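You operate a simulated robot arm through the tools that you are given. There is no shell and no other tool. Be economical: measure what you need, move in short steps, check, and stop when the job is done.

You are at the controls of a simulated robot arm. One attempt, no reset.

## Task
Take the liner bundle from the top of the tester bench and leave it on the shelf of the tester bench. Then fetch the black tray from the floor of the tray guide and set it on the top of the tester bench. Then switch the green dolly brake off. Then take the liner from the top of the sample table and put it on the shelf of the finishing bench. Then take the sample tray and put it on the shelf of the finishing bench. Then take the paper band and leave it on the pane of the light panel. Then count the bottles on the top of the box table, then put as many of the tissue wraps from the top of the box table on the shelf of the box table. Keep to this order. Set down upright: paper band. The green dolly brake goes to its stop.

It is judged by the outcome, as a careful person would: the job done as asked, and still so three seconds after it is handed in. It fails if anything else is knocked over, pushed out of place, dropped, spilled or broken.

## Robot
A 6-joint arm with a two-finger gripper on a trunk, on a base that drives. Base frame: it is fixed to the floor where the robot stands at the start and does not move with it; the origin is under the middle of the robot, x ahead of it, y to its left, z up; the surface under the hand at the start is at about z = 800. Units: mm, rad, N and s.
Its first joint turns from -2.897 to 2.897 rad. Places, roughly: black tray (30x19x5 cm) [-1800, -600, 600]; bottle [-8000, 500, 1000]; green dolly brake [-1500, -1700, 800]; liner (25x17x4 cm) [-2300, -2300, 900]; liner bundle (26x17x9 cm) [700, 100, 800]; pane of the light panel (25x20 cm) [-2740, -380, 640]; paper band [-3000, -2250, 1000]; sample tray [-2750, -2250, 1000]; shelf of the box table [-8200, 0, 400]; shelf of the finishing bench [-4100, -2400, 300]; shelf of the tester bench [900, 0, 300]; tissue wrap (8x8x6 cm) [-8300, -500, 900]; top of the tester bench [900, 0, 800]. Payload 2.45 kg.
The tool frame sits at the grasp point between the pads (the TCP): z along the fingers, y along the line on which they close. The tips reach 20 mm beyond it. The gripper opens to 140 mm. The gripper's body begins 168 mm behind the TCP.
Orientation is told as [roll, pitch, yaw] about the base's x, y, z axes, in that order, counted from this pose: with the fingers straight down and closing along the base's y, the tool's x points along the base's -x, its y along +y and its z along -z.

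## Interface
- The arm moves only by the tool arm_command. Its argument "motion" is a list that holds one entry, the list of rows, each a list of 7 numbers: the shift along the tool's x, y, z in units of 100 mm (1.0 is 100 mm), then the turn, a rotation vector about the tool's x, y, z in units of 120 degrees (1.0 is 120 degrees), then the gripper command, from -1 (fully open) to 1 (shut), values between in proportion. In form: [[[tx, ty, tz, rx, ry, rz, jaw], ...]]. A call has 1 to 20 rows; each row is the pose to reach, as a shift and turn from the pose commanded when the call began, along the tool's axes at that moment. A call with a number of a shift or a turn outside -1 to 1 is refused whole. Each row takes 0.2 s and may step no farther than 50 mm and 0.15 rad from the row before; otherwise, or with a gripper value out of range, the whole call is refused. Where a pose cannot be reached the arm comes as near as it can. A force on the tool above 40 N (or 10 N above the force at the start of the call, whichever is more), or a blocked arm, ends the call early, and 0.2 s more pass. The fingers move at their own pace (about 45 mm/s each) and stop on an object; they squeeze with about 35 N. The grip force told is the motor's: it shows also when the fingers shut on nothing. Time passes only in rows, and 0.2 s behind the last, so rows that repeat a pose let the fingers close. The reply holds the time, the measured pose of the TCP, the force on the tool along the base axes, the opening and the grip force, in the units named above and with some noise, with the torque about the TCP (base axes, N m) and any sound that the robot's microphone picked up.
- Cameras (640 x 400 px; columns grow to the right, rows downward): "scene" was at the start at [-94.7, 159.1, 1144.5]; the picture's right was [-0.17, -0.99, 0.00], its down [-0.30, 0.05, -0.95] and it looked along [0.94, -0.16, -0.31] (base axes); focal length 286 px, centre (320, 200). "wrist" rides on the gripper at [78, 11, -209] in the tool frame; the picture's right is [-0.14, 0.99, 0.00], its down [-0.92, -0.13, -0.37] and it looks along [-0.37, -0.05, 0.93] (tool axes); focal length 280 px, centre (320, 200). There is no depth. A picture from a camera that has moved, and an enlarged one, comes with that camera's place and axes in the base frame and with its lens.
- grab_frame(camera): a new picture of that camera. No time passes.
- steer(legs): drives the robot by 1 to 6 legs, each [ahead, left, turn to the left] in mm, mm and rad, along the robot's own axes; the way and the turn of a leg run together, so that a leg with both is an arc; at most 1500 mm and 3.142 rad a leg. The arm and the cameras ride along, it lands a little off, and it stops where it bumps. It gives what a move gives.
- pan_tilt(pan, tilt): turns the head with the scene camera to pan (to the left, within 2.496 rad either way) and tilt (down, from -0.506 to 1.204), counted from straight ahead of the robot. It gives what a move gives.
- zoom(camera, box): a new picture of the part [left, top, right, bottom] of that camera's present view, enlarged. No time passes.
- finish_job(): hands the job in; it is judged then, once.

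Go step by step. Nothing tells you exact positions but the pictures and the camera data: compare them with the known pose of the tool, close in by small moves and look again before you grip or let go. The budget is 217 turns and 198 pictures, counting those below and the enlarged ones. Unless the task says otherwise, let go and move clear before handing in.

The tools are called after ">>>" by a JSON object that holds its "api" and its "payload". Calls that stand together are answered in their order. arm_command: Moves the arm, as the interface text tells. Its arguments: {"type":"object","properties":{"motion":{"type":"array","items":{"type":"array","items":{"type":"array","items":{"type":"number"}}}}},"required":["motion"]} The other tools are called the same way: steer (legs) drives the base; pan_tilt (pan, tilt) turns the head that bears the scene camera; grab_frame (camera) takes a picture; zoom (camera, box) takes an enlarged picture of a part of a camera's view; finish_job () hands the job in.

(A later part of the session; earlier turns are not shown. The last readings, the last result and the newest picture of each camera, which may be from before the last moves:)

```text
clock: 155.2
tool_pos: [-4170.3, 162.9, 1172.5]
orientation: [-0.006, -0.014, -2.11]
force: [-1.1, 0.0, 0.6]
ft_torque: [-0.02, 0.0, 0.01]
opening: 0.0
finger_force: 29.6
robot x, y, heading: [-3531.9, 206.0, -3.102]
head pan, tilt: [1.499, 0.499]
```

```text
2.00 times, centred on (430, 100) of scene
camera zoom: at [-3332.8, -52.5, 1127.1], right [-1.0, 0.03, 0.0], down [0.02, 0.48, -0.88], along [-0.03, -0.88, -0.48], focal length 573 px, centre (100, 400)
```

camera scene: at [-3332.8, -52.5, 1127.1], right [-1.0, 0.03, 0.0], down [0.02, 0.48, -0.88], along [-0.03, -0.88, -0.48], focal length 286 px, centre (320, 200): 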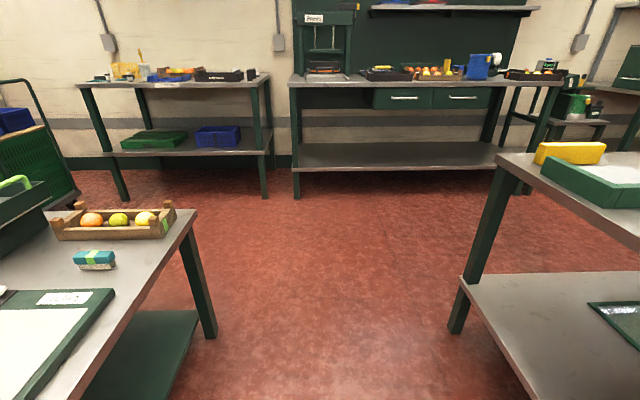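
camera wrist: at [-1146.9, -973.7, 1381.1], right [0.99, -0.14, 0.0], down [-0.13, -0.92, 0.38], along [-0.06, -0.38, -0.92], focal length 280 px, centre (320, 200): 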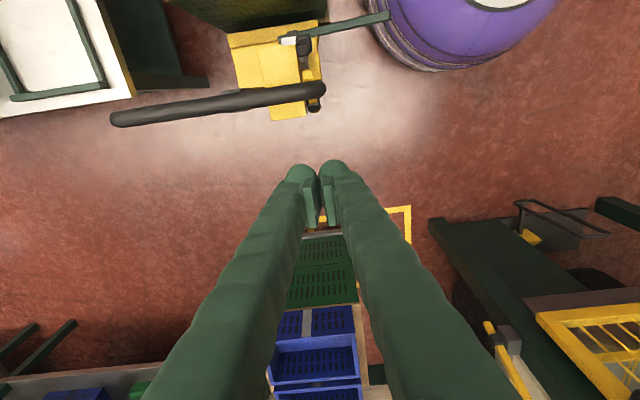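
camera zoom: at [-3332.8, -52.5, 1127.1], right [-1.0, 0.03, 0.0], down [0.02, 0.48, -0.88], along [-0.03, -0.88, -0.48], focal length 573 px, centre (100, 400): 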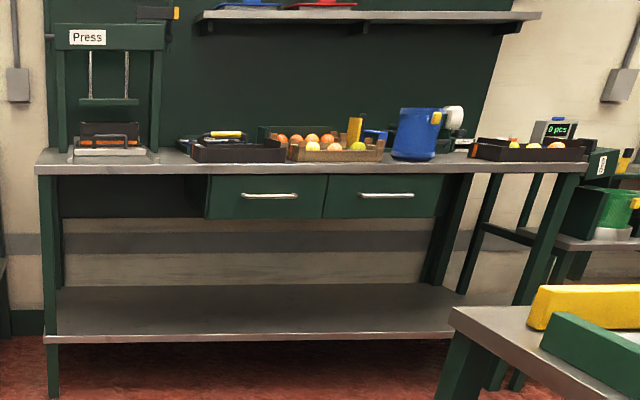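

>>> {"api": "steer", "payload": {"legs": [[0, 0, 1.534], [0, 110, 0], [1500, 0, 0], [100, 0, 0], [0, 950, 0]]}}

>>> {"api": "pan_tilt", "payload": {"pan": 0.0, "tilt": 0.4}}

>>> {"api": "grab_frame", "payload": {"camera": "scene"}}

>>> {"api": "grab_frame", "payload": {"camera": "wrist"}}

```text
clock: 172.8
tool_pos: [-2435.4, -2078.2, 1172.6]
orientation: [-0.007, -0.014, -0.596]
force: [0.6, 0.0, 0.5]
ft_torque: [-0.01, 0.0, -0.01]
opening: 0.0
finger_force: 30.0
robot x, y, heading: [-2441.2, -1436.8, -1.592]
head pan, tilt: [1.499, 0.499]
```

```text
clock: 174.4
tool_pos: [-2435.9, -2080.4, 1172.0]
orientation: [-0.006, -0.013, -0.595]
force: [0.1, -0.2, -0.3]
ft_torque: [0.01, 0.01, -0.03]
opening: 0.0
finger_force: 29.2
robot x, y, heading: [-2443.5, -1433.0, -1.591]
head pan, tilt: [0.0, 0.4]
```

```text
124 pictures are left
camera scene: at [-2261.1, -1343.8, 1136.2], right [-1.0, 0.02, 0.0], down [0.01, 0.39, -0.92], along [-0.02, -0.92, -0.39], focal length 286 px, centre (320, 200)
```

scene: 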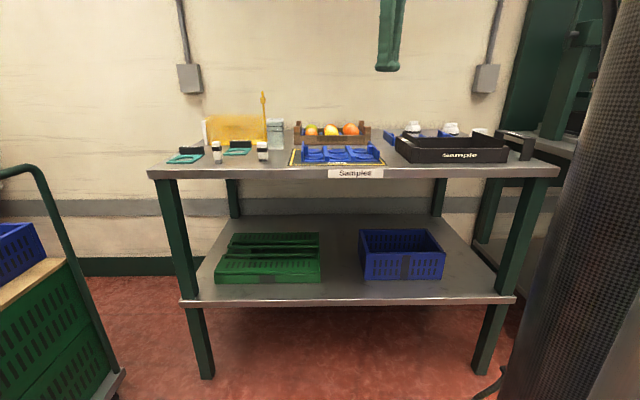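

```text
123 pictures are left
camera wrist: at [-2496.1, -2024.3, 1380.8], right [0.67, 0.74, 0.0], down [0.69, -0.62, 0.38], along [0.28, -0.26, -0.92], focal length 280 px, centre (320, 200)
```

wrist: 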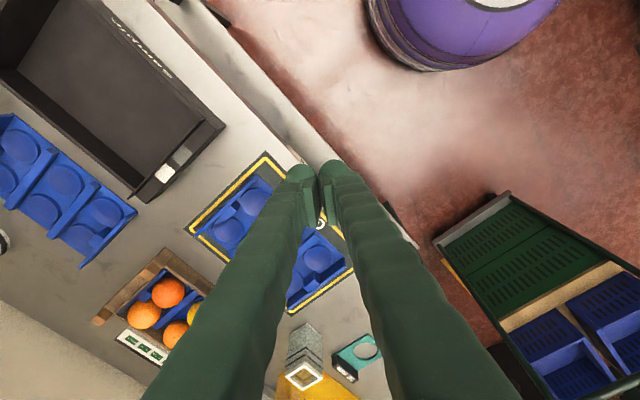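

>>> {"api": "zoom", "payload": {"camera": "scene", "box": [270, 80, 560, 200]}}

>>> {"api": "zoom", "payload": {"camera": "scene", "box": [280, 115, 410, 185]}}

```text
2.21 times, centred on (415, 140) of scene
camera zoom: at [-2261.1, -1343.8, 1136.2], right [-1.0, 0.02, 0.0], down [0.01, 0.39, -0.92], along [-0.02, -0.92, -0.39], focal length 632 px, centre (110, 332)
```

zoom: 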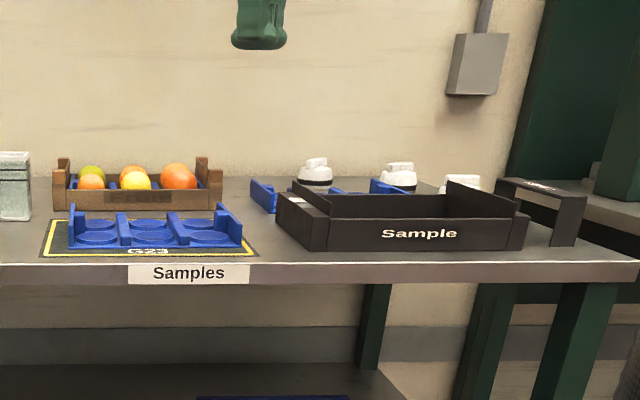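

```text
4.92 times, centred on (345, 150) of scene
camera zoom: at [-2261.1, -1343.8, 1136.2], right [-1.0, 0.02, 0.0], down [0.01, 0.39, -0.92], along [-0.02, -0.92, -0.39], focal length 1410 px, centre (197, 446)
```

zoom: 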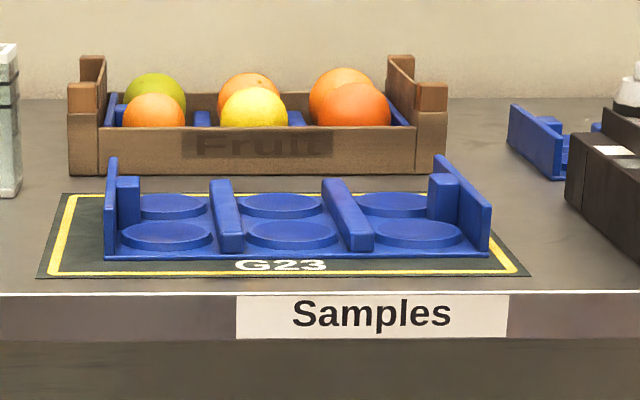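

The liner is the blue 6-cup insert on the G23 mat near (-2348, -2240). It has two ribs about 104 mm apart (outer faces) that I can squeeze from outside. I'll turn the hand to close along x, tilt it 40°, and hover.

>>> {"api": "arm_command", "payload": {"motion": [[[-0.15, 0, 0, 0, 0, 0.067, -1], [-0.3, 0.01, 0, 0, 0, 0.134, -1], [-0.45, 0.02, 0, 0, 0, 0.2, -1], [-0.6, 0.03, 0, 0, 0, 0.267, -1], [-0.75, 0.05, 0, 0, 0, 0.334, -1], [-0.9, 0.06, 0, 0, 0, 0.4, -1], [-0.99, 0.07, 0, 0, 0, 0.4656, -1]]]}}

>>> {"api": "arm_command", "payload": {"motion": [[[0, 0, 0.2, 0, -0.067, 0, -1], [0, 0, 0.4, 0, -0.134, 0, -1], [0, 0, 0.6, 0, -0.2, 0, -1], [0, 0, 0.8, 0, -0.267, 0, -1], [0, 0, 1.0, 0, -0.333, 0, -1], [0, 0, 1.0, 0, -0.333, 0, -1]]]}}

>>> {"api": "grab_frame", "payload": {"camera": "wrist"}}

```text
clock: 176.0
tool_pos: [-2350.1, -2130.6, 1174.5]
orientation: [0.008, -0.013, -1.572]
force: [0.3, -0.1, -0.7]
ft_torque: [-0.04, -0.03, 0.02]
opening: 140.1
finger_force: 0.1
robot x, y, heading: [-2440.1, -1437.7, -1.591]
head pan, tilt: [0.0, 0.4]
```

```text
clock: 177.4
tool_pos: [-2349.3, -2130.3, 1075.4]
orientation: [0.009, -0.712, -1.578]
force: [0.7, 0.0, -0.9]
ft_torque: [0.0, -0.01, -0.04]
opening: 139.9
finger_force: 0.1
robot x, y, heading: [-2439.4, -1438.0, -1.59]
head pan, tilt: [0.0, 0.4]
```

```text
120 pictures are left
camera wrist: at [-2339.5, -1935.2, 1183.8], right [0.99, -0.1, 0.1], down [-0.13, -0.46, 0.88], along [-0.05, -0.88, -0.47], focal length 280 px, centre (320, 200)
```

wrist: 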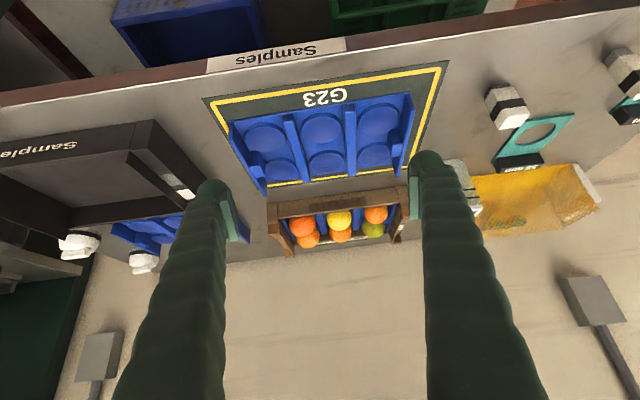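

Liner centre is about (-2344, -2262) and the table top is at z≈890. Moving in over the ribs.

>>> {"api": "arm_command", "payload": {"motion": [[[-0.2, 0.05, 0.45, 0, 0, 0, -1], [-0.39, 0.05, 0.93, 0, 0, 0, -1], [-0.39, 0.05, 0.93, 0, 0, 0, -1]]]}}

>>> {"api": "grab_frame", "payload": {"camera": "wrist"}}

```text
refused: row 2 steps farther than a row can; nothing moved
```

```text
119 pictures are left
camera wrist: at [-2339.5, -1935.2, 1183.8], right [0.99, -0.1, 0.1], down [-0.13, -0.46, 0.88], along [-0.05, -0.88, -0.47], focal length 280 px, centre (320, 200)
```

wrist: 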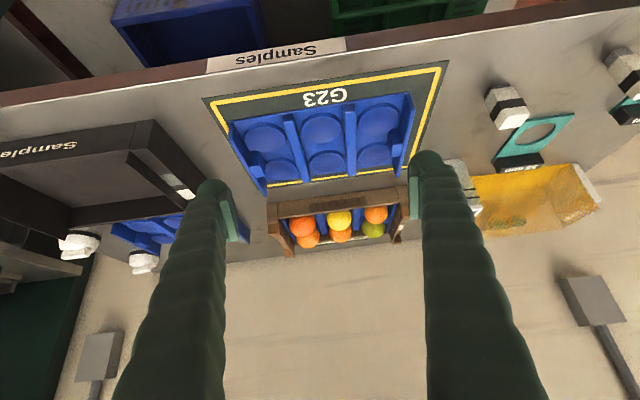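

>>> {"api": "arm_command", "payload": {"motion": [[[-0.15, 0.05, 0.3, 0, 0, 0, -1], [-0.3, 0.05, 0.65, 0, 0, 0, -1], [-0.39, 0.05, 0.93, 0, 0, 0, -1], [-0.39, 0.05, 0.93, 0, 0, 0, -1]]]}}

>>> {"api": "grab_frame", "payload": {"camera": "wrist"}}

>>> {"api": "zoom", "payload": {"camera": "scene", "box": [260, 80, 420, 185]}}

```text
clock: 178.4
tool_pos: [-2340.5, -2222.0, 1029.1]
orientation: [0.011, -0.709, -1.577]
force: [0.3, 0.5, 0.1]
ft_torque: [0.0, -0.03, 0.01]
opening: 140.1
finger_force: 0.0
robot x, y, heading: [-2438.1, -1438.8, -1.584]
head pan, tilt: [0.0, 0.4]
```

```text
118 pictures are left
camera wrist: at [-2331.5, -2026.6, 1136.5], right [0.99, -0.1, 0.1], down [-0.13, -0.46, 0.88], along [-0.05, -0.88, -0.47], focal length 280 px, centre (320, 200)
```

wrist: 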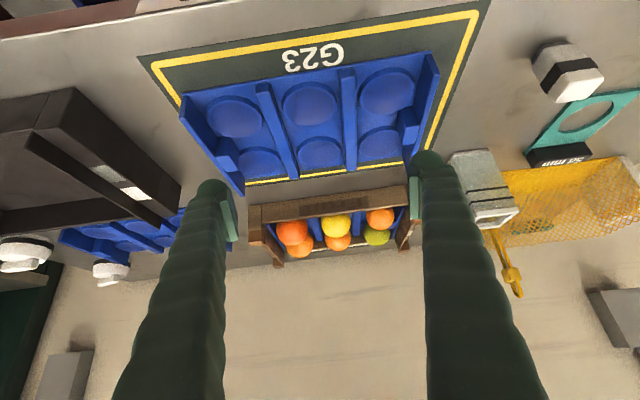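

```text
3.81 times, centred on (340, 132) of scene
camera zoom: at [-2261.2, -1343.7, 1136.2], right [-1.0, 0.02, 0.0], down [0.01, 0.39, -0.92], along [-0.02, -0.92, -0.39], focal length 1091 px, centre (244, 457)
```

zoom: 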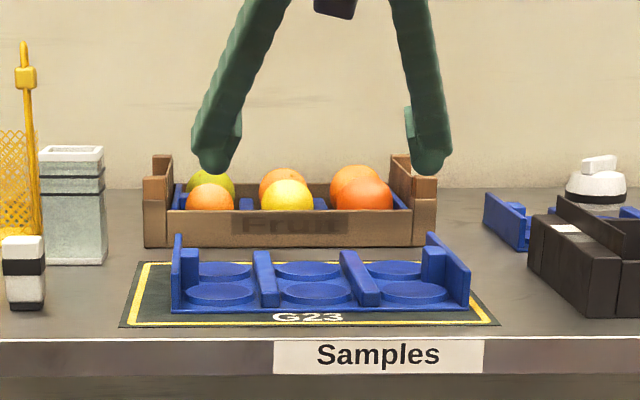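

>>> {"api": "arm_command", "payload": {"motion": [[[0.1, -0.035, 0.4, 0, 0, 0, -1], [0.2, -0.035, 0.75, 0, 0, 0, -1], [0.31, -0.035, 0.98, 0, 0, 0, -1], [0.31, -0.035, 0.98, 0, 0, 0, -1]]]}}

>>> {"api": "grab_frame", "payload": {"camera": "wrist"}}

>>> {"api": "zoom", "payload": {"camera": "scene", "box": [260, 80, 420, 185]}}

```text
clock: 179.4
tool_pos: [-2344.7, -2260.1, 932.1]
orientation: [0.01, -0.71, -1.575]
force: [-0.4, -0.3, 0.5]
ft_torque: [-0.04, 0.04, -0.01]
opening: 139.9
finger_force: 0.0
robot x, y, heading: [-2441.4, -1435.9, -1.591]
head pan, tilt: [0.0, 0.4]
```

```text
116 pictures are left
camera wrist: at [-2334.8, -2065.4, 1041.0], right [0.99, -0.1, 0.1], down [-0.13, -0.46, 0.88], along [-0.05, -0.88, -0.47], focal length 280 px, centre (320, 200)
```

wrist: 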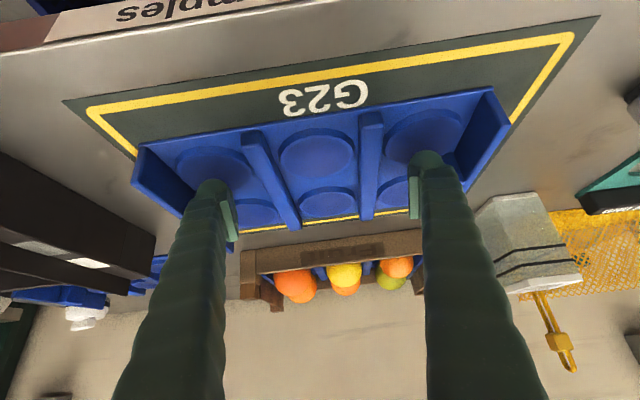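

```text
3.81 times, centred on (340, 132) of scene
camera zoom: at [-2261.2, -1343.8, 1136.2], right [-1.0, 0.02, 0.0], down [0.01, 0.39, -0.92], along [-0.02, -0.92, -0.39], focal length 1091 px, centre (244, 457)
```

zoom: 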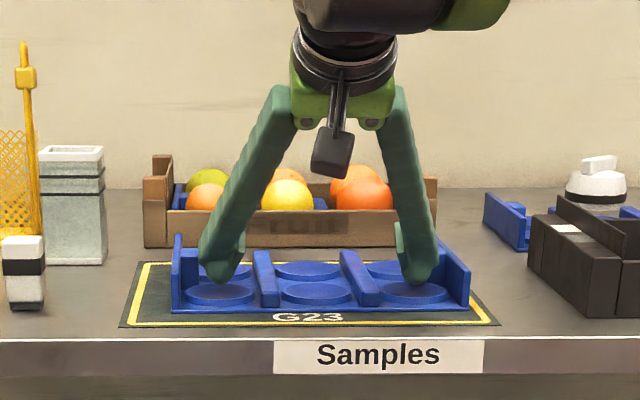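

Fingers straddle both ribs. Lowering a little more and closing.

>>> {"api": "arm_command", "payload": {"motion": [[[0.02, 0, 0.04, 0, 0, 0, -1], [0.02, 0, 0.04, 0, 0, 0, 0], [0.02, 0, 0.04, 0, 0, 0, 0.5], [0.02, 0, 0.04, 0, 0, 0, 1], [0.02, 0, 0.04, 0, 0, 0, 1], [0.02, 0, 0.04, 0, 0, 0, 1]]]}}

>>> {"api": "grab_frame", "payload": {"camera": "wrist"}}

```text
clock: 180.8
tool_pos: [-2346.5, -2262.3, 927.8]
orientation: [0.01, -0.711, -1.576]
force: [-0.4, 0.3, 0.4]
ft_torque: [0.04, -0.05, 0.04]
opening: 96.6
finger_force: 34.9
robot x, y, heading: [-2440.9, -1438.3, -1.59]
head pan, tilt: [0.0, 0.4]
```

```text
114 pictures are left
camera wrist: at [-2335.4, -2067.0, 1036.5], right [0.99, -0.1, 0.1], down [-0.13, -0.46, 0.88], along [-0.05, -0.88, -0.47], focal length 280 px, centre (320, 200)
```

wrist: 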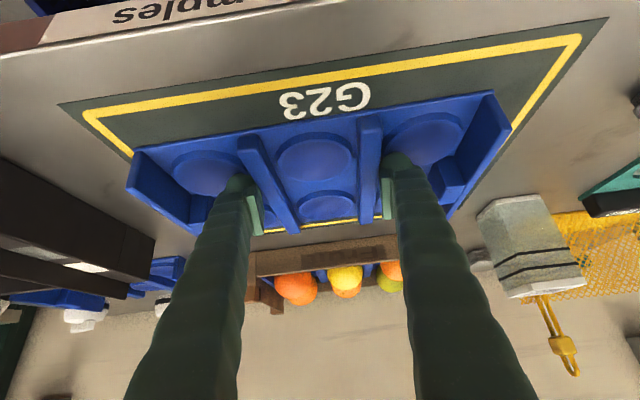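

Both ribs gripped (96.6 mm). Lifting straight up.

>>> {"api": "arm_command", "payload": {"motion": [[[-0.04, 0, -0.04, 0, 0, 0, 1], [-0.13, 0, -0.15, 0, 0, 0, 1], [-0.26, 0, -0.3, 0, 0, 0, 1], [-0.45, 0, -0.53, 0, 0, 0, 1], [-0.65, 0, -0.76, 0, 0, 0, 1], [-0.82, 0, -0.95, 0, 0, 0, 1]]]}}

>>> {"api": "grab_frame", "payload": {"camera": "scene"}}

```text
clock: 182.2
tool_pos: [-2347.0, -2262.7, 1054.2]
orientation: [0.01, -0.71, -1.576]
force: [0.6, -1.2, -0.6]
ft_torque: [0.04, 0.0, 0.02]
opening: 96.8
finger_force: 34.8
robot x, y, heading: [-2441.4, -1435.6, -1.588]
head pan, tilt: [0.0, 0.4]
```

```text
113 pictures are left
camera scene: at [-2261.2, -1343.8, 1136.2], right [-1.0, 0.02, 0.0], down [0.01, 0.39, -0.92], along [-0.02, -0.92, -0.39], focal length 286 px, centre (320, 200)
```

scene: 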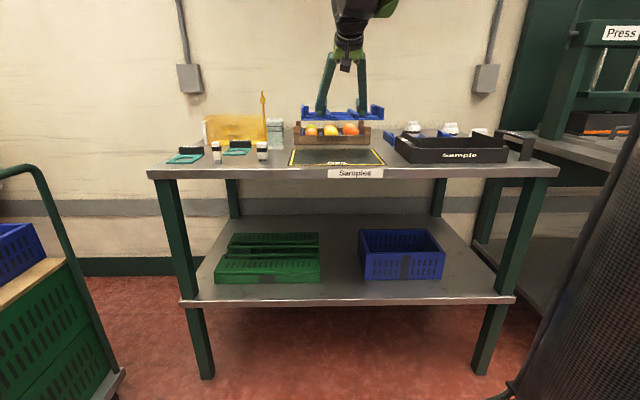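

Now I'll retract the arm toward the robot so the liner clears the tables, then drive west.

>>> {"api": "arm_command", "payload": {"motion": [[[0.3, 0, -0.26, 0, 0, 0, 1], [0.6, 0, -0.52, 0, 0, 0, 1], [0.98, 0, -0.85, 0, 0, 0, 1]]]}}

>>> {"api": "arm_command", "payload": {"motion": [[[0.3, 0, -0.26, 0, 0, 0, 1], [0.6, 0, -0.52, 0, 0, 0, 1], [0.98, 0, -0.85, 0, 0, 0, 1]]]}}

>>> {"api": "grab_frame", "payload": {"camera": "scene"}}

```text
refused: row 3 steps farther than a row can; nothing moved
```

```text
refused: row 3 steps farther than a row can; nothing moved
```

```text
112 pictures are left
camera scene: at [-2261.2, -1343.8, 1136.2], right [-1.0, 0.02, 0.0], down [0.01, 0.39, -0.92], along [-0.02, -0.92, -0.39], focal length 286 px, centre (320, 200)
```

scene: 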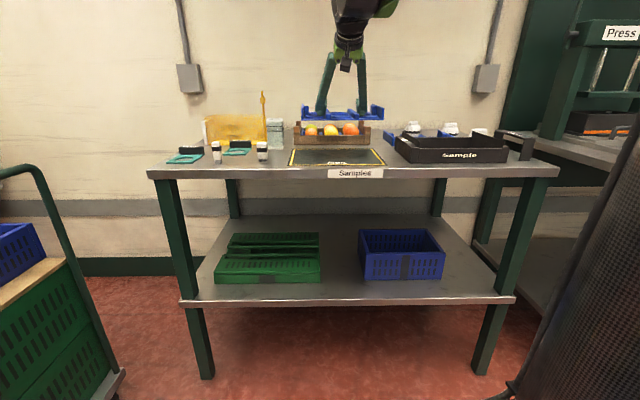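

>>> {"api": "arm_command", "payload": {"motion": [[[0.33, 0, -0.28, 0, 0, 0, 1], [0.66, 0, -0.57, 0, 0, 0, 1], [0.98, 0, -0.85, 0, 0, 0, 1]]]}}

>>> {"api": "arm_command", "payload": {"motion": [[[0.33, 0, -0.28, 0, 0, 0, 1], [0.66, 0, -0.57, 0, 0, 0, 1], [0.98, 0, -0.85, 0, 0, 0, 1]]]}}

>>> {"api": "steer", "payload": {"legs": [[0, -1110, 0]]}}

>>> {"api": "grab_frame", "payload": {"camera": "scene"}}

```text
clock: 183.0
tool_pos: [-2347.4, -2131.5, 1048.5]
orientation: [0.011, -0.71, -1.578]
force: [-0.2, 1.3, -0.1]
ft_torque: [0.03, -0.01, -0.02]
opening: 96.6
finger_force: 34.9
robot x, y, heading: [-2440.3, -1440.6, -1.589]
head pan, tilt: [0.0, 0.4]
```

```text
clock: 183.8
tool_pos: [-2348.3, -2001.3, 1053.4]
orientation: [0.01, -0.709, -1.576]
force: [-0.5, -0.3, -1.1]
ft_torque: [0.06, 0.0, -0.01]
opening: 96.7
finger_force: 35.2
robot x, y, heading: [-2439.2, -1439.4, -1.592]
head pan, tilt: [0.0, 0.4]
```

```text
clock: 189.4
tool_pos: [-3434.7, -1989.0, 1053.6]
orientation: [0.011, -0.71, -1.556]
force: [-0.2, 0.1, -0.8]
ft_torque: [0.01, -0.01, 0.04]
opening: 96.7
finger_force: 35.6
robot x, y, heading: [-3540.3, -1427.1, -1.573]
head pan, tilt: [0.0, 0.4]
```

```text
111 pictures are left
camera scene: at [-3363.1, -1330.6, 1136.2], right [-1.0, 0.0, 0.0], down [0.0, 0.39, -0.92], along [0.0, -0.92, -0.39], focal length 286 px, centre (320, 200)
```

scene: 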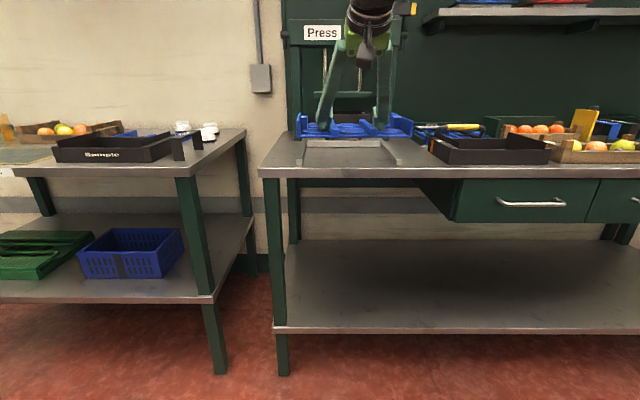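

The finishing bench's front edge is at y≈-2120, its shelf at z≈285–300, clear left of the drawers. I'll back up, then extend and lower the liner in front of the shelf.

>>> {"api": "steer", "payload": {"legs": [[-365, 0, 0]]}}

>>> {"api": "arm_command", "payload": {"motion": [[[0.1, 0, 0.47, 0, 0, 0, 1], [0.2, 0, 0.94, 0, 0, 0, 1]]]}}

>>> {"api": "arm_command", "payload": {"motion": [[[0.1, 0, 0.47, 0, 0, 0, 1], [0.2, 0, 0.94, 0, 0, 0, 1]]]}}

>>> {"api": "arm_command", "payload": {"motion": [[[0.1, 0, 0.47, 0, 0, 0, 1], [0.2, 0, 0.94, 0, 0, 0, 1]]]}}

>>> {"api": "arm_command", "payload": {"motion": [[[0.1, 0, 0.47, 0, 0, 0, 1], [0.2, 0, 0.94, 0, 0, 0, 1]]]}}

>>> {"api": "arm_command", "payload": {"motion": [[[0.1, 0, 0.47, 0, 0, 0, 1], [0.2, 0, 0.94, 0, 0, 0, 1]]]}}

>>> {"api": "arm_command", "payload": {"motion": [[[0.1, 0, 0.47, 0, 0, 0, 1], [0.2, 0, 0.94, 0, 0, 0, 1]]]}}

>>> {"api": "arm_command", "payload": {"motion": [[[0.1, 0, 0.47, 0, 0, 0, 1], [0.2, 0, 0.94, 0, 0, 0, 1]]]}}

>>> {"api": "grab_frame", "payload": {"camera": "scene"}}

```text
clock: 191.7
tool_pos: [-3437.9, -1625.5, 1052.1]
orientation: [0.01, -0.71, -1.559]
force: [-1.2, -0.1, -0.5]
ft_torque: [-0.03, -0.05, -0.01]
opening: 96.7
finger_force: 34.9
robot x, y, heading: [-3543.4, -1064.2, -1.572]
head pan, tilt: [0.0, 0.4]
```

```text
clock: 192.3
tool_pos: [-3436.7, -1670.7, 965.8]
orientation: [0.011, -0.711, -1.559]
force: [-0.2, -0.2, -0.7]
ft_torque: [-0.01, -0.02, 0.0]
opening: 97.0
finger_force: 35.1
robot x, y, heading: [-3543.8, -1067.9, -1.578]
head pan, tilt: [0.0, 0.4]
```

```text
clock: 192.9
tool_pos: [-3432.8, -1718.2, 886.7]
orientation: [0.01, -0.712, -1.558]
force: [0.5, 0.1, -0.6]
ft_torque: [-0.03, -0.01, -0.02]
opening: 96.6
finger_force: 34.7
robot x, y, heading: [-3540.6, -1062.2, -1.571]
head pan, tilt: [0.0, 0.4]
```

```text
clock: 193.5
tool_pos: [-3431.8, -1764.8, 798.2]
orientation: [0.01, -0.71, -1.559]
force: [-0.7, 0.0, -0.8]
ft_torque: [-0.03, -0.03, 0.0]
opening: 96.7
finger_force: 35.2
robot x, y, heading: [-3542.1, -1070.1, -1.572]
head pan, tilt: [0.0, 0.4]
```

```text
clock: 194.1
tool_pos: [-3429.6, -1808.9, 715.9]
orientation: [0.011, -0.712, -1.558]
force: [-0.2, -0.6, -0.4]
ft_torque: [-0.03, -0.01, 0.0]
opening: 96.7
finger_force: 34.8
robot x, y, heading: [-3540.7, -1066.2, -1.568]
head pan, tilt: [0.0, 0.4]
```

```text
clock: 194.7
tool_pos: [-3428.7, -1857.2, 631.3]
orientation: [0.01, -0.711, -1.558]
force: [0.9, 0.3, -0.2]
ft_torque: [-0.02, 0.0, -0.01]
opening: 96.7
finger_force: 35.3
robot x, y, heading: [-3538.8, -1064.5, -1.569]
head pan, tilt: [0.0, 0.4]
```

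```text
clock: 195.3
tool_pos: [-3428.8, -1902.7, 546.2]
orientation: [0.009, -0.71, -1.558]
force: [0.0, 0.1, -1.1]
ft_torque: [-0.02, -0.02, 0.03]
opening: 96.5
finger_force: 34.9
robot x, y, heading: [-3538.0, -1064.1, -1.572]
head pan, tilt: [0.0, 0.4]
```

```text
clock: 195.9
tool_pos: [-3424.0, -1945.5, 462.0]
orientation: [0.011, -0.71, -1.559]
force: [0.1, 0.3, -0.6]
ft_torque: [0.01, 0.02, 0.01]
opening: 96.7
finger_force: 34.9
robot x, y, heading: [-3543.3, -1064.0, -1.569]
head pan, tilt: [0.0, 0.4]
```

```text
110 pictures are left
camera scene: at [-3363.0, -967.5, 1136.2], right [-1.0, 0.0, 0.0], down [0.0, 0.39, -0.92], along [0.0, -0.92, -0.39], focal length 286 px, centre (320, 200)
```

scene: 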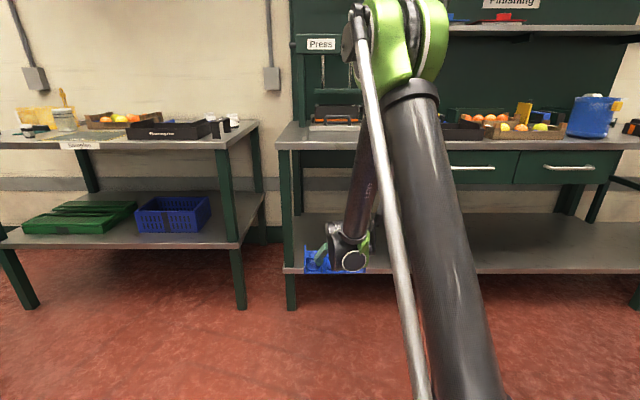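

>>> {"api": "arm_command", "payload": {"motion": [[[0.1, 0, 0.47, 0, 0, 0, 1], [0.2, 0, 0.94, 0, 0, 0, 1], [0.2, 0, 0.94, 0, 0, 0, 1]]]}}

>>> {"api": "grab_frame", "payload": {"camera": "wrist"}}

>>> {"api": "zoom", "payload": {"camera": "scene", "box": [260, 180, 440, 320]}}

```text
clock: 196.7
tool_pos: [-3423.5, -1992.4, 375.9]
orientation: [0.011, -0.711, -1.558]
force: [0.0, 0.1, -0.2]
ft_torque: [0.03, 0.0, -0.04]
opening: 96.7
finger_force: 35.0
robot x, y, heading: [-3539.1, -1064.8, -1.571]
head pan, tilt: [0.0, 0.4]
```

```text
109 pictures are left
camera wrist: at [-3416.9, -1796.2, 485.3], right [0.99, -0.09, 0.1], down [-0.13, -0.46, 0.88], along [-0.03, -0.88, -0.47], focal length 280 px, centre (320, 200)
```

wrist: 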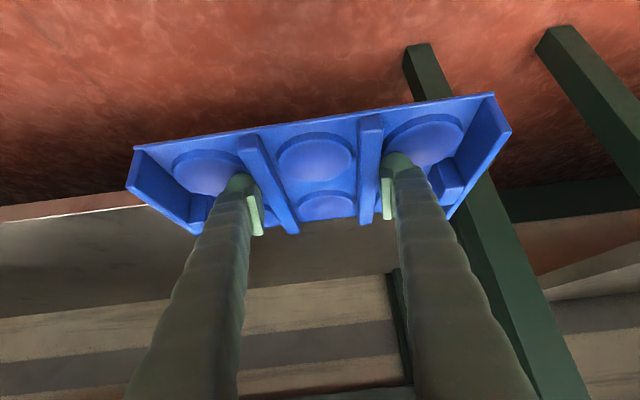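

```text
2.86 times, centred on (350, 250) of scene
camera zoom: at [-3363.0, -967.6, 1136.2], right [-1.0, 0.0, 0.0], down [0.0, 0.39, -0.92], along [0.0, -0.92, -0.39], focal length 818 px, centre (234, 57)
```

zoom: 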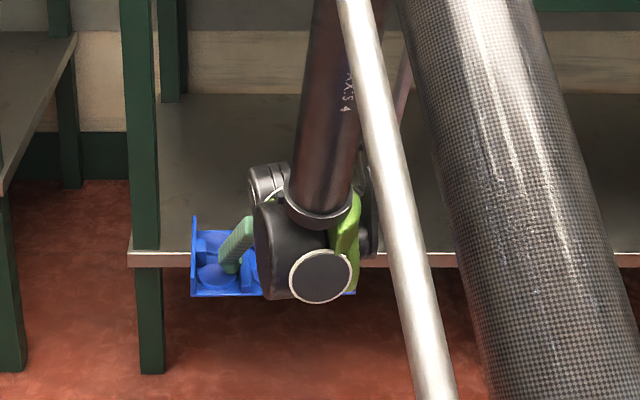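

Shelf edge is z≈287, y≈-2120. The liner's bottom is at about 338. I'll shift 60 mm west and drive in.

>>> {"api": "steer", "payload": {"legs": [[0, -60, 0], [245, 0, 0]]}}

>>> {"api": "arm_command", "payload": {"motion": [[[0.05, 0, 0.12, 0, 0, 0, 1], [0.1, 0, 0.22, 0, 0, 0, 1], [0.13, 0, 0.28, 0, 0, 0, 1], [0.13, 0, 0.28, 0, 0, 0, 1]]]}}

>>> {"api": "grab_frame", "payload": {"camera": "wrist"}}

>>> {"api": "grab_frame", "payload": {"camera": "scene"}}

```text
clock: 199.1
tool_pos: [-3488.8, -2229.3, 378.0]
orientation: [0.009, -0.711, -1.564]
force: [-0.3, 0.3, 0.3]
ft_torque: [0.0, 0.0, -0.02]
opening: 96.6
finger_force: 35.0
robot x, y, heading: [-3603.3, -1302.2, -1.577]
head pan, tilt: [0.0, 0.4]
```

```text
clock: 200.1
tool_pos: [-3489.3, -2238.0, 347.4]
orientation: [0.011, -0.711, -1.563]
force: [0.8, 0.8, -0.9]
ft_torque: [0.02, 0.01, 0.01]
opening: 96.5
finger_force: 35.2
robot x, y, heading: [-3601.8, -1301.4, -1.579]
head pan, tilt: [0.0, 0.4]
```

```text
107 pictures are left
camera wrist: at [-3482.2, -2041.8, 455.3], right [0.99, -0.09, 0.1], down [-0.13, -0.46, 0.88], along [-0.04, -0.88, -0.47], focal length 280 px, centre (320, 200)
```

wrist: 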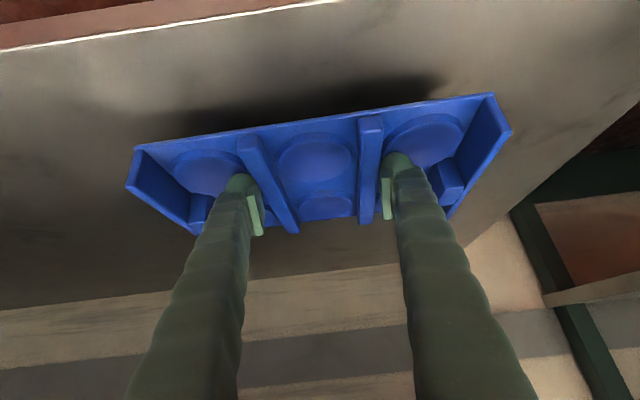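

```text
106 pictures are left
camera scene: at [-3422.7, -1205.8, 1136.2], right [-1.0, 0.01, 0.0], down [0.0, 0.39, -0.92], along [-0.01, -0.92, -0.39], focal length 286 px, centre (320, 200)
```

scene: 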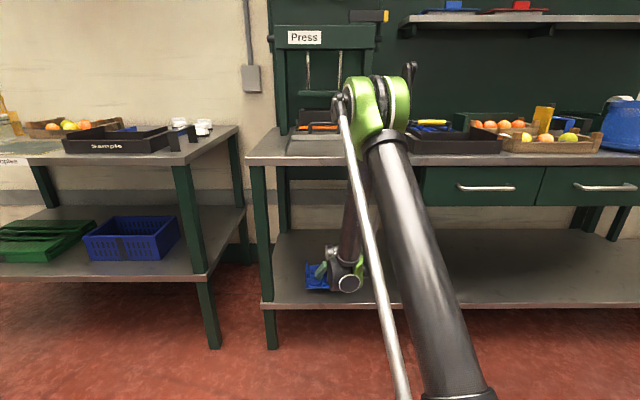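

>>> {"api": "arm_command", "payload": {"motion": [[[0.06, 0, 0.08, 0, 0, 0, 1], [0.09, 0, 0.12, 0, 0, 0, 1], [0.12, 0, 0.15, 0, 0, 0, 1], [0.14, 0, 0.18, 0, 0, 0, 1]]]}}

```text
clock: 201.1
tool_pos: [-3488.2, -2238.3, 322.8]
orientation: [0.009, -0.711, -1.563]
force: [-0.2, 0.6, -0.3]
ft_torque: [0.01, 0.02, -0.01]
opening: 96.6
finger_force: 35.3
robot x, y, heading: [-3603.0, -1301.2, -1.574]
head pan, tilt: [0.0, 0.4]
```

>>> {"api": "arm_command", "payload": {"motion": [[[0.013, 0, 0.015, 0, 0, 0, 1], [0.026, 0, 0.03, 0, 0, 0, 1], [0.04, 0, 0.045, 0, 0, 0, 1], [0.04, 0, 0.045, 0, 0, 0, 1]]]}}

>>> {"api": "grab_frame", "payload": {"camera": "wrist"}}

```text
clock: 202.1
tool_pos: [-3487.9, -2239.7, 318.9]
orientation: [0.01, -0.71, -1.564]
force: [0.8, 0.1, 0.9]
ft_torque: [-0.01, 0.0, -0.05]
opening: 96.6
finger_force: 35.1
robot x, y, heading: [-3602.2, -1303.9, -1.576]
head pan, tilt: [0.0, 0.4]
```

```text
105 pictures are left
camera wrist: at [-3480.4, -2043.3, 426.6], right [0.99, -0.09, 0.1], down [-0.13, -0.46, 0.88], along [-0.04, -0.88, -0.47], focal length 280 px, centre (320, 200)
```

wrist: 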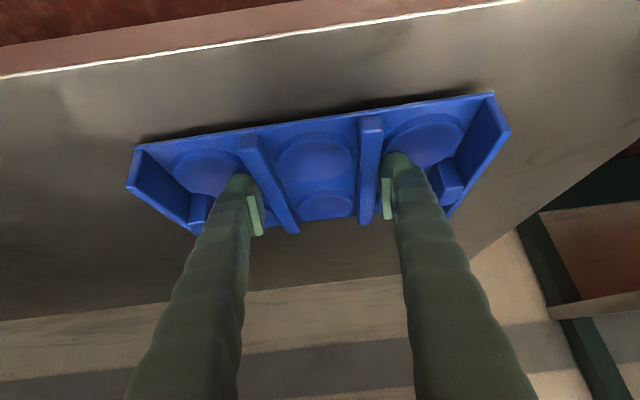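

>>> {"api": "arm_command", "payload": {"motion": [[[0.02, 0, 0.022, 0, 0, 0, 1], [0.033, 0, 0.038, 0, 0, 0, 1], [0.046, 0, 0.053, 0, 0, 0, 1], [0.06, 0, 0.068, 0, 0, 0, 1]]]}}

>>> {"api": "grab_frame", "payload": {"camera": "wrist"}}

```text
clock: 203.1
tool_pos: [-3486.4, -2239.5, 309.4]
orientation: [0.01, -0.711, -1.564]
force: [0.3, 0.3, -0.1]
ft_torque: [0.06, -0.01, -0.01]
opening: 96.6
finger_force: 35.5
robot x, y, heading: [-3600.6, -1304.0, -1.576]
head pan, tilt: [0.0, 0.4]
```

```text
104 pictures are left
camera wrist: at [-3479.8, -2044.1, 418.2], right [0.99, -0.09, 0.1], down [-0.13, -0.46, 0.88], along [-0.04, -0.88, -0.47], focal length 280 px, centre (320, 200)
```

wrist: 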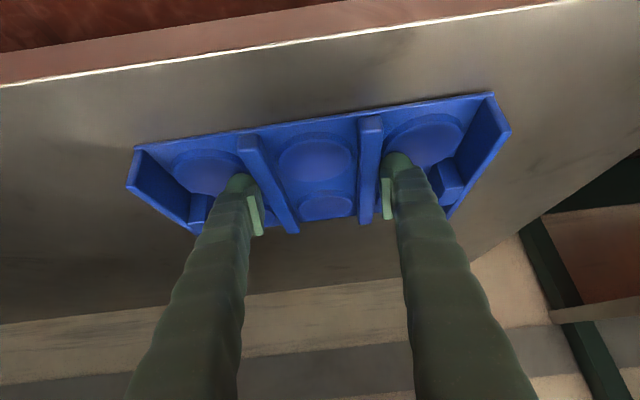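

>>> {"api": "arm_command", "payload": {"motion": [[[0.013, 0, 0.015, 0, 0, 0, 1], [0.026, 0, 0.03, 0, 0, 0, 1], [0.04, 0, 0.045, 0, 0, 0, 1], [0.053, 0, 0.06, 0, 0, 0, 1]]]}}

>>> {"api": "zoom", "payload": {"camera": "wrist", "box": [100, 60, 540, 260]}}

```text
clock: 203.9
tool_pos: [-3487.5, -2239.3, 306.5]
orientation: [0.009, -0.715, -1.563]
force: [-0.1, 3.5, 22.2]
ft_torque: [0.46, 0.06, 0.09]
opening: 96.8
finger_force: 35.0
robot x, y, heading: [-3599.9, -1302.5, -1.576]
head pan, tilt: [0.0, 0.4]
stopped in row 3: the force on the tool passed its limit at 41 N (the readings are from after the stop); the commanded pose is now the measured one
```

```text
1.45 times, centred on (320, 160) of wrist
camera zoom: at [-3480.0, -2043.0, 414.3], right [0.99, -0.09, 0.1], down [-0.13, -0.46, 0.88], along [-0.03, -0.89, -0.46], focal length 408 px, centre (320, 258)
```

zoom: 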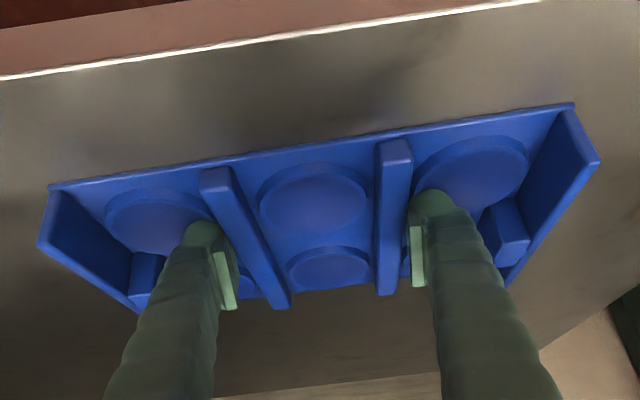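

Contact. Release and back out along the tool axis, then raise.

>>> {"api": "arm_command", "payload": {"motion": [[[-0.01, 0, -0.01, 0, 0, 0, 0], [-0.01, 0, -0.01, 0, 0, 0, -0.7], [-0.01, 0, -0.01, 0, 0, 0, -0.8], [-0.01, 0, -0.01, 0, 0, 0, -0.8], [-0.1, 0, -0.2, 0, 0, 0, -0.8], [-0.1, 0, -0.6, 0, 0, 0, -0.8], [-0.1, 0, -1.0, 0, 0, 0, -0.8]]]}}

>>> {"api": "grab_frame", "payload": {"camera": "wrist"}}

>>> {"api": "steer", "payload": {"legs": [[-240, 0, 0]]}}

```text
clock: 205.5
tool_pos: [-3488.3, -2181.8, 386.5]
orientation: [0.013, -0.713, -1.563]
force: [-0.5, -0.6, 0.3]
ft_torque: [0.02, 0.02, 0.0]
opening: 125.9
finger_force: 0.0
robot x, y, heading: [-3601.3, -1304.7, -1.574]
head pan, tilt: [0.0, 0.4]
```

```text
102 pictures are left
camera wrist: at [-3481.7, -1986.8, 494.9], right [0.99, -0.09, 0.1], down [-0.13, -0.46, 0.88], along [-0.03, -0.88, -0.47], focal length 280 px, centre (320, 200)
```

wrist: 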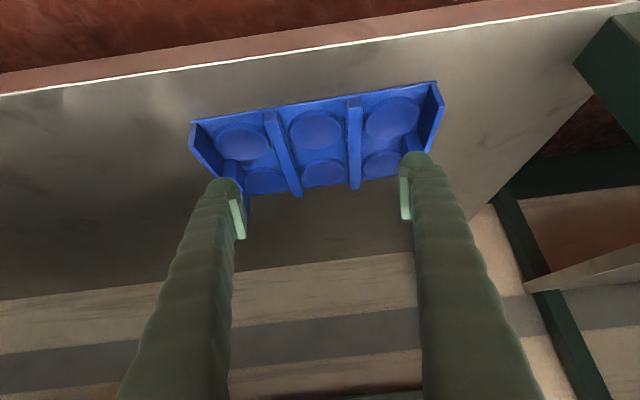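

```text
clock: 207.2
tool_pos: [-3487.4, -1943.1, 386.6]
orientation: [0.011, -0.713, -1.565]
force: [0.2, 0.0, -1.0]
ft_torque: [0.03, 0.02, 0.0]
opening: 125.9
finger_force: 0.1
robot x, y, heading: [-3600.5, -1062.9, -1.578]
head pan, tilt: [0.0, 0.4]
```

Liner is on the shelf. Next the sample tray: I'll raise and retract the arm, then drive back east.

>>> {"api": "arm_command", "payload": {"motion": [[[-0.1, 0, -0.47, 0, 0, 0, -0.2], [-0.2, 0, -0.94, 0, 0, 0, -0.2]]]}}

>>> {"api": "arm_command", "payload": {"motion": [[[-0.1, 0, -0.47, 0, 0, 0, -0.2], [-0.2, 0, -0.94, 0, 0, 0, -0.2]]]}}

>>> {"api": "arm_command", "payload": {"motion": [[[-0.1, 0, -0.47, 0, 0, 0, -0.2], [-0.2, 0, -0.94, 0, 0, 0, -0.2]]]}}

>>> {"api": "arm_command", "payload": {"motion": [[[-0.1, 0, -0.47, 0, 0, 0, -0.2], [-0.2, 0, -0.94, 0, 0, 0, -0.2]]]}}

>>> {"api": "arm_command", "payload": {"motion": [[[-0.1, 0, -0.47, 0, 0, 0, -0.2], [-0.2, 0, -0.94, 0, 0, 0, -0.2]]]}}

>>> {"api": "arm_command", "payload": {"motion": [[[-0.1, 0, -0.47, 0, 0, 0, -0.2], [-0.2, 0, -0.94, 0, 0, 0, -0.2]]]}}

>>> {"api": "arm_command", "payload": {"motion": [[[-0.1, 0, -0.47, 0, 0, 0, -0.2], [-0.2, 0, -0.94, 0, 0, 0, -0.2]]]}}

>>> {"api": "arm_command", "payload": {"motion": [[[-0.1, 0, -0.47, 0, 0, 0, -0.2], [-0.2, 0, -0.94, 0, 0, 0, -0.2]]]}}

>>> {"api": "steer", "payload": {"legs": [[380, 0, 0], [0, 907, 0]]}}

>>> {"api": "grab_frame", "payload": {"camera": "scene"}}

>>> {"api": "grab_frame", "payload": {"camera": "wrist"}}

```text
clock: 207.8
tool_pos: [-3489.6, -1896.5, 468.8]
orientation: [0.01, -0.712, -1.565]
force: [-0.3, -0.1, 0.2]
ft_torque: [0.04, 0.05, -0.02]
opening: 83.8
finger_force: 0.0
robot x, y, heading: [-3602.5, -1064.2, -1.58]
head pan, tilt: [0.0, 0.4]
```

```text
clock: 208.4
tool_pos: [-3493.9, -1851.2, 555.1]
orientation: [0.011, -0.71, -1.565]
force: [-0.6, -0.2, -0.2]
ft_torque: [0.05, 0.02, -0.01]
opening: 84.0
finger_force: 0.0
robot x, y, heading: [-3600.3, -1062.9, -1.579]
head pan, tilt: [0.0, 0.4]
```

```text
clock: 209.0
tool_pos: [-3493.4, -1804.9, 638.3]
orientation: [0.01, -0.711, -1.564]
force: [0.4, -0.4, 0.0]
ft_torque: [0.05, 0.0, 0.01]
opening: 83.9
finger_force: 0.0
robot x, y, heading: [-3598.0, -1062.8, -1.576]
head pan, tilt: [0.0, 0.4]
```

```text
clock: 209.6
tool_pos: [-3492.4, -1756.7, 726.6]
orientation: [0.009, -0.714, -1.564]
force: [0.1, -1.1, -0.1]
ft_torque: [0.08, 0.0, -0.01]
opening: 84.0
finger_force: 0.0
robot x, y, heading: [-3602.6, -1062.7, -1.58]
head pan, tilt: [0.0, 0.4]
```

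```text
clock: 210.2
tool_pos: [-3490.0, -1710.3, 809.8]
orientation: [0.011, -0.711, -1.563]
force: [0.1, -0.2, 0.1]
ft_torque: [0.02, -0.01, 0.01]
opening: 83.9
finger_force: 0.1
robot x, y, heading: [-3601.2, -1063.5, -1.58]
head pan, tilt: [0.0, 0.4]
```

```text
clock: 210.8
tool_pos: [-3496.6, -1666.5, 891.9]
orientation: [0.011, -0.711, -1.565]
force: [-0.4, 0.5, -0.3]
ft_torque: [0.02, 0.01, 0.01]
opening: 83.9
finger_force: 0.0
robot x, y, heading: [-3603.0, -1063.9, -1.578]
head pan, tilt: [0.0, 0.4]
```

```text
clock: 211.4
tool_pos: [-3496.2, -1619.4, 977.1]
orientation: [0.009, -0.712, -1.565]
force: [0.4, -0.4, -0.5]
ft_torque: [0.0, 0.0, -0.02]
opening: 84.0
finger_force: 0.1
robot x, y, heading: [-3601.3, -1063.8, -1.576]
head pan, tilt: [0.0, 0.4]
```

```text
clock: 212.0
tool_pos: [-3495.8, -1571.7, 1060.5]
orientation: [0.01, -0.713, -1.565]
force: [-0.5, 0.8, -0.1]
ft_torque: [-0.01, 0.02, 0.0]
opening: 84.1
finger_force: 0.0
robot x, y, heading: [-3602.3, -1060.6, -1.575]
head pan, tilt: [0.0, 0.4]
```

```text
clock: 218.9
tool_pos: [-2571.6, -1950.8, 1059.3]
orientation: [0.01, -0.713, -1.545]
force: [0.2, -0.5, -0.2]
ft_torque: [-0.01, -0.02, -0.02]
opening: 83.8
finger_force: 0.0
robot x, y, heading: [-2682.4, -1442.1, -1.557]
head pan, tilt: [0.0, 0.4]
```

```text
101 pictures are left
camera scene: at [-2507.5, -1342.8, 1136.2], right [-1.0, -0.01, 0.0], down [0.0, 0.39, -0.92], along [0.01, -0.92, -0.39], focal length 286 px, centre (320, 200)
```

scene: 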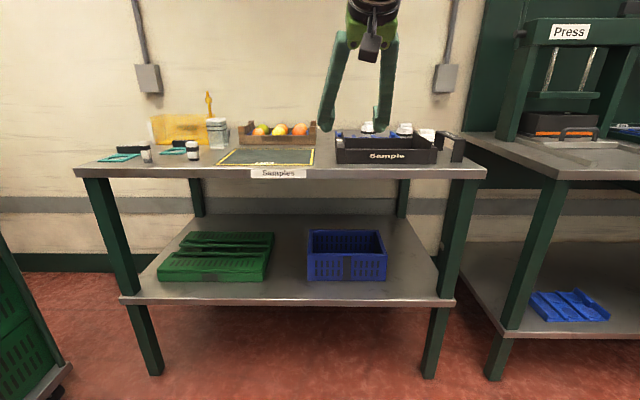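

```text
100 pictures are left
camera wrist: at [-2568.4, -1754.7, 1167.6], right [0.99, -0.07, 0.1], down [-0.12, -0.46, 0.88], along [-0.02, -0.88, -0.47], focal length 280 px, centre (320, 200)
```

wrist: 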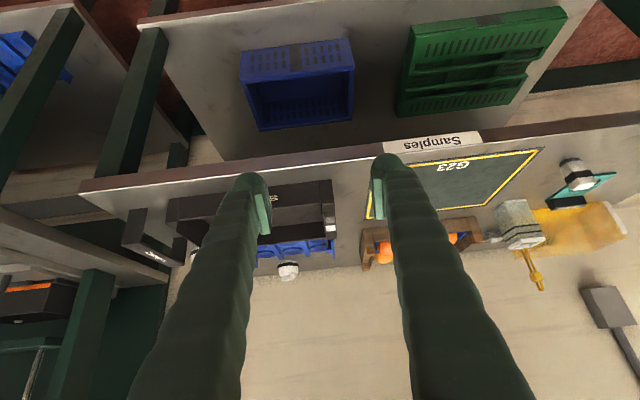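

>>> {"api": "zoom", "payload": {"camera": "scene", "box": [310, 105, 480, 185]}}

```text
3.76 times, centred on (395, 145) of scene
camera zoom: at [-2507.5, -1342.8, 1136.2], right [-1.0, -0.01, 0.0], down [0.0, 0.39, -0.92], along [0.01, -0.92, -0.39], focal length 1078 px, centre (38, 407)
```

zoom: 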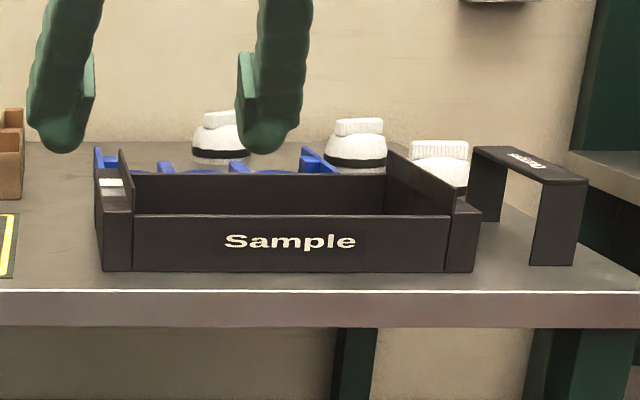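

The sample tray spans x -2553..-2861 with its front at y≈-2216, and the paper band is the black arch to its right. I'll grip the tray's +x end block at about (-2565, -2311).

>>> {"api": "steer", "payload": {"legs": [[60, 0, 0]]}}

>>> {"api": "arm_command", "payload": {"motion": [[[-0.22, 0.0, 0.25, 0.004, 0, 0.005, -0.2], [-0.45, 0.0, 0.5, 0.008, 0, 0.0094, -0.2], [-0.67, 0.0, 0.75, 0.008, 0, 0.0094, -0.2]]]}}

>>> {"api": "arm_command", "payload": {"motion": [[[-0.22, 0.0, 0.25, 0, 0, 0, -0.2], [-0.45, 0.0, 0.5, 0, 0, 0, -0.2], [-0.67, 0.0, 0.75, 0, 0, 0, -0.2], [-0.67, 0.0, 0.75, 0, 0, 0, -0.2]]]}}

>>> {"api": "grab_frame", "payload": {"camera": "wrist"}}

>>> {"api": "grab_frame", "payload": {"camera": "scene"}}

```text
clock: 219.8
tool_pos: [-2572.1, -2011.4, 1060.4]
orientation: [0.01, -0.712, -1.549]
force: [-0.2, 0.1, -0.1]
ft_torque: [0.01, 0.02, 0.0]
opening: 84.2
finger_force: 0.0
robot x, y, heading: [-2681.3, -1505.2, -1.561]
head pan, tilt: [0.0, 0.4]
```

```text
clock: 220.6
tool_pos: [-2568.9, -2112.5, 1046.5]
orientation: [0.009, -0.713, -1.573]
force: [0.1, 0.5, -0.1]
ft_torque: [-0.06, 0.01, 0.01]
opening: 84.2
finger_force: 0.0
robot x, y, heading: [-2683.8, -1502.5, -1.561]
head pan, tilt: [0.0, 0.4]
```

```text
clock: 221.6
tool_pos: [-2571.7, -2211.9, 1033.1]
orientation: [0.01, -0.711, -1.575]
force: [-0.4, 0.1, -0.2]
ft_torque: [0.03, 0.02, 0.0]
opening: 83.9
finger_force: 0.1
robot x, y, heading: [-2683.3, -1506.4, -1.563]
head pan, tilt: [0.0, 0.4]
```

```text
98 pictures are left
camera wrist: at [-2563.4, -2017.0, 1140.7], right [0.99, -0.1, 0.1], down [-0.13, -0.46, 0.88], along [-0.04, -0.88, -0.47], focal length 280 px, centre (320, 200)
```

wrist: 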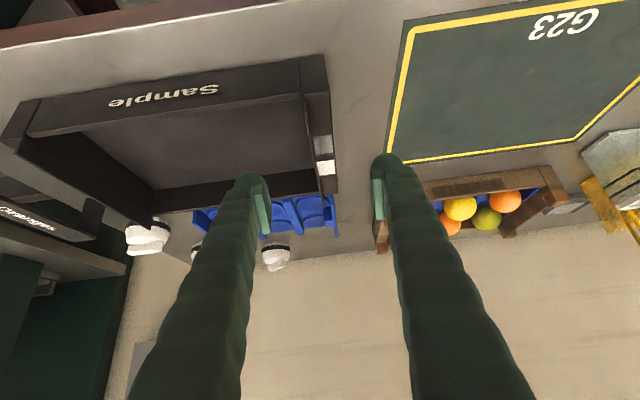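

```text
97 pictures are left
camera scene: at [-2506.7, -1404.4, 1136.2], right [-1.0, -0.01, 0.0], down [0.0, 0.39, -0.92], along [0.01, -0.92, -0.39], focal length 286 px, centre (320, 200)
```

scene: 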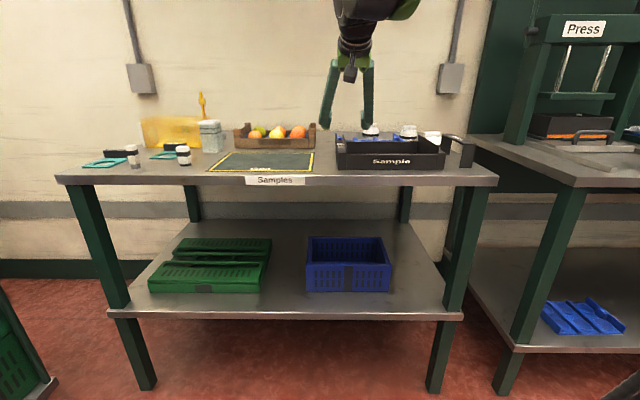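

>>> {"api": "arm_command", "payload": {"motion": [[[0.0, 0.05, 0.3, 0, 0, 0, -0.2], [0.01, 0.09, 0.62, 0, 0, 0, -0.2], [0.01, 0.09, 0.62, 0, 0, 0, -0.2]]]}}

>>> {"api": "grab_frame", "payload": {"camera": "wrist"}}

>>> {"api": "zoom", "payload": {"camera": "scene", "box": [310, 85, 480, 185]}}

```text
clock: 222.4
tool_pos: [-2559.3, -2251.6, 984.9]
orientation: [0.01, -0.713, -1.574]
force: [0.3, 0.2, -0.2]
ft_torque: [0.03, 0.04, 0.02]
opening: 84.1
finger_force: 0.1
robot x, y, heading: [-2684.8, -1500.7, -1.561]
head pan, tilt: [0.0, 0.4]
```

```text
96 pictures are left
camera wrist: at [-2550.5, -2056.2, 1093.5], right [0.99, -0.1, 0.1], down [-0.13, -0.46, 0.88], along [-0.04, -0.88, -0.47], focal length 280 px, centre (320, 200)
```

wrist: 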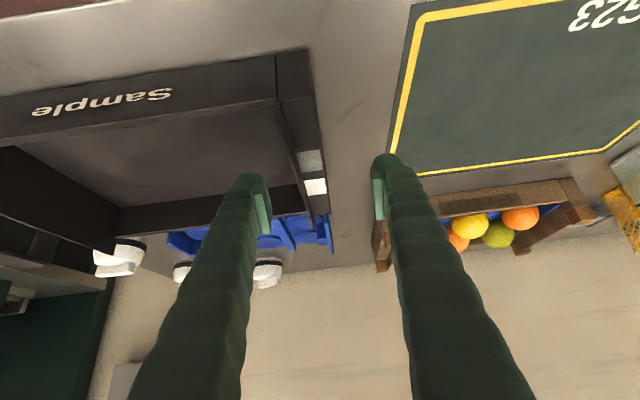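

```text
3.76 times, centred on (395, 135) of scene
camera zoom: at [-2506.7, -1404.5, 1136.2], right [-1.0, -0.01, 0.0], down [0.0, 0.39, -0.92], along [0.01, -0.92, -0.39], focal length 1078 px, centre (38, 445)
```

zoom: 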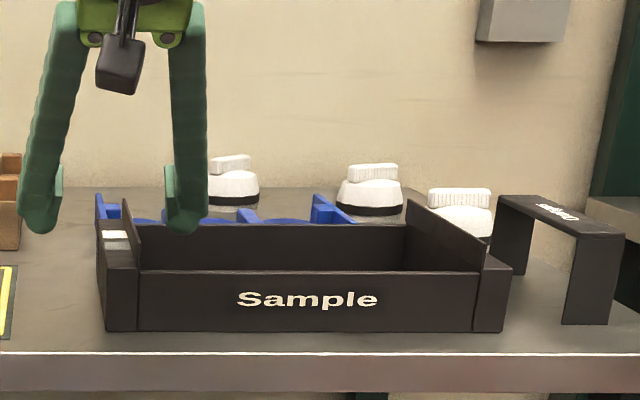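

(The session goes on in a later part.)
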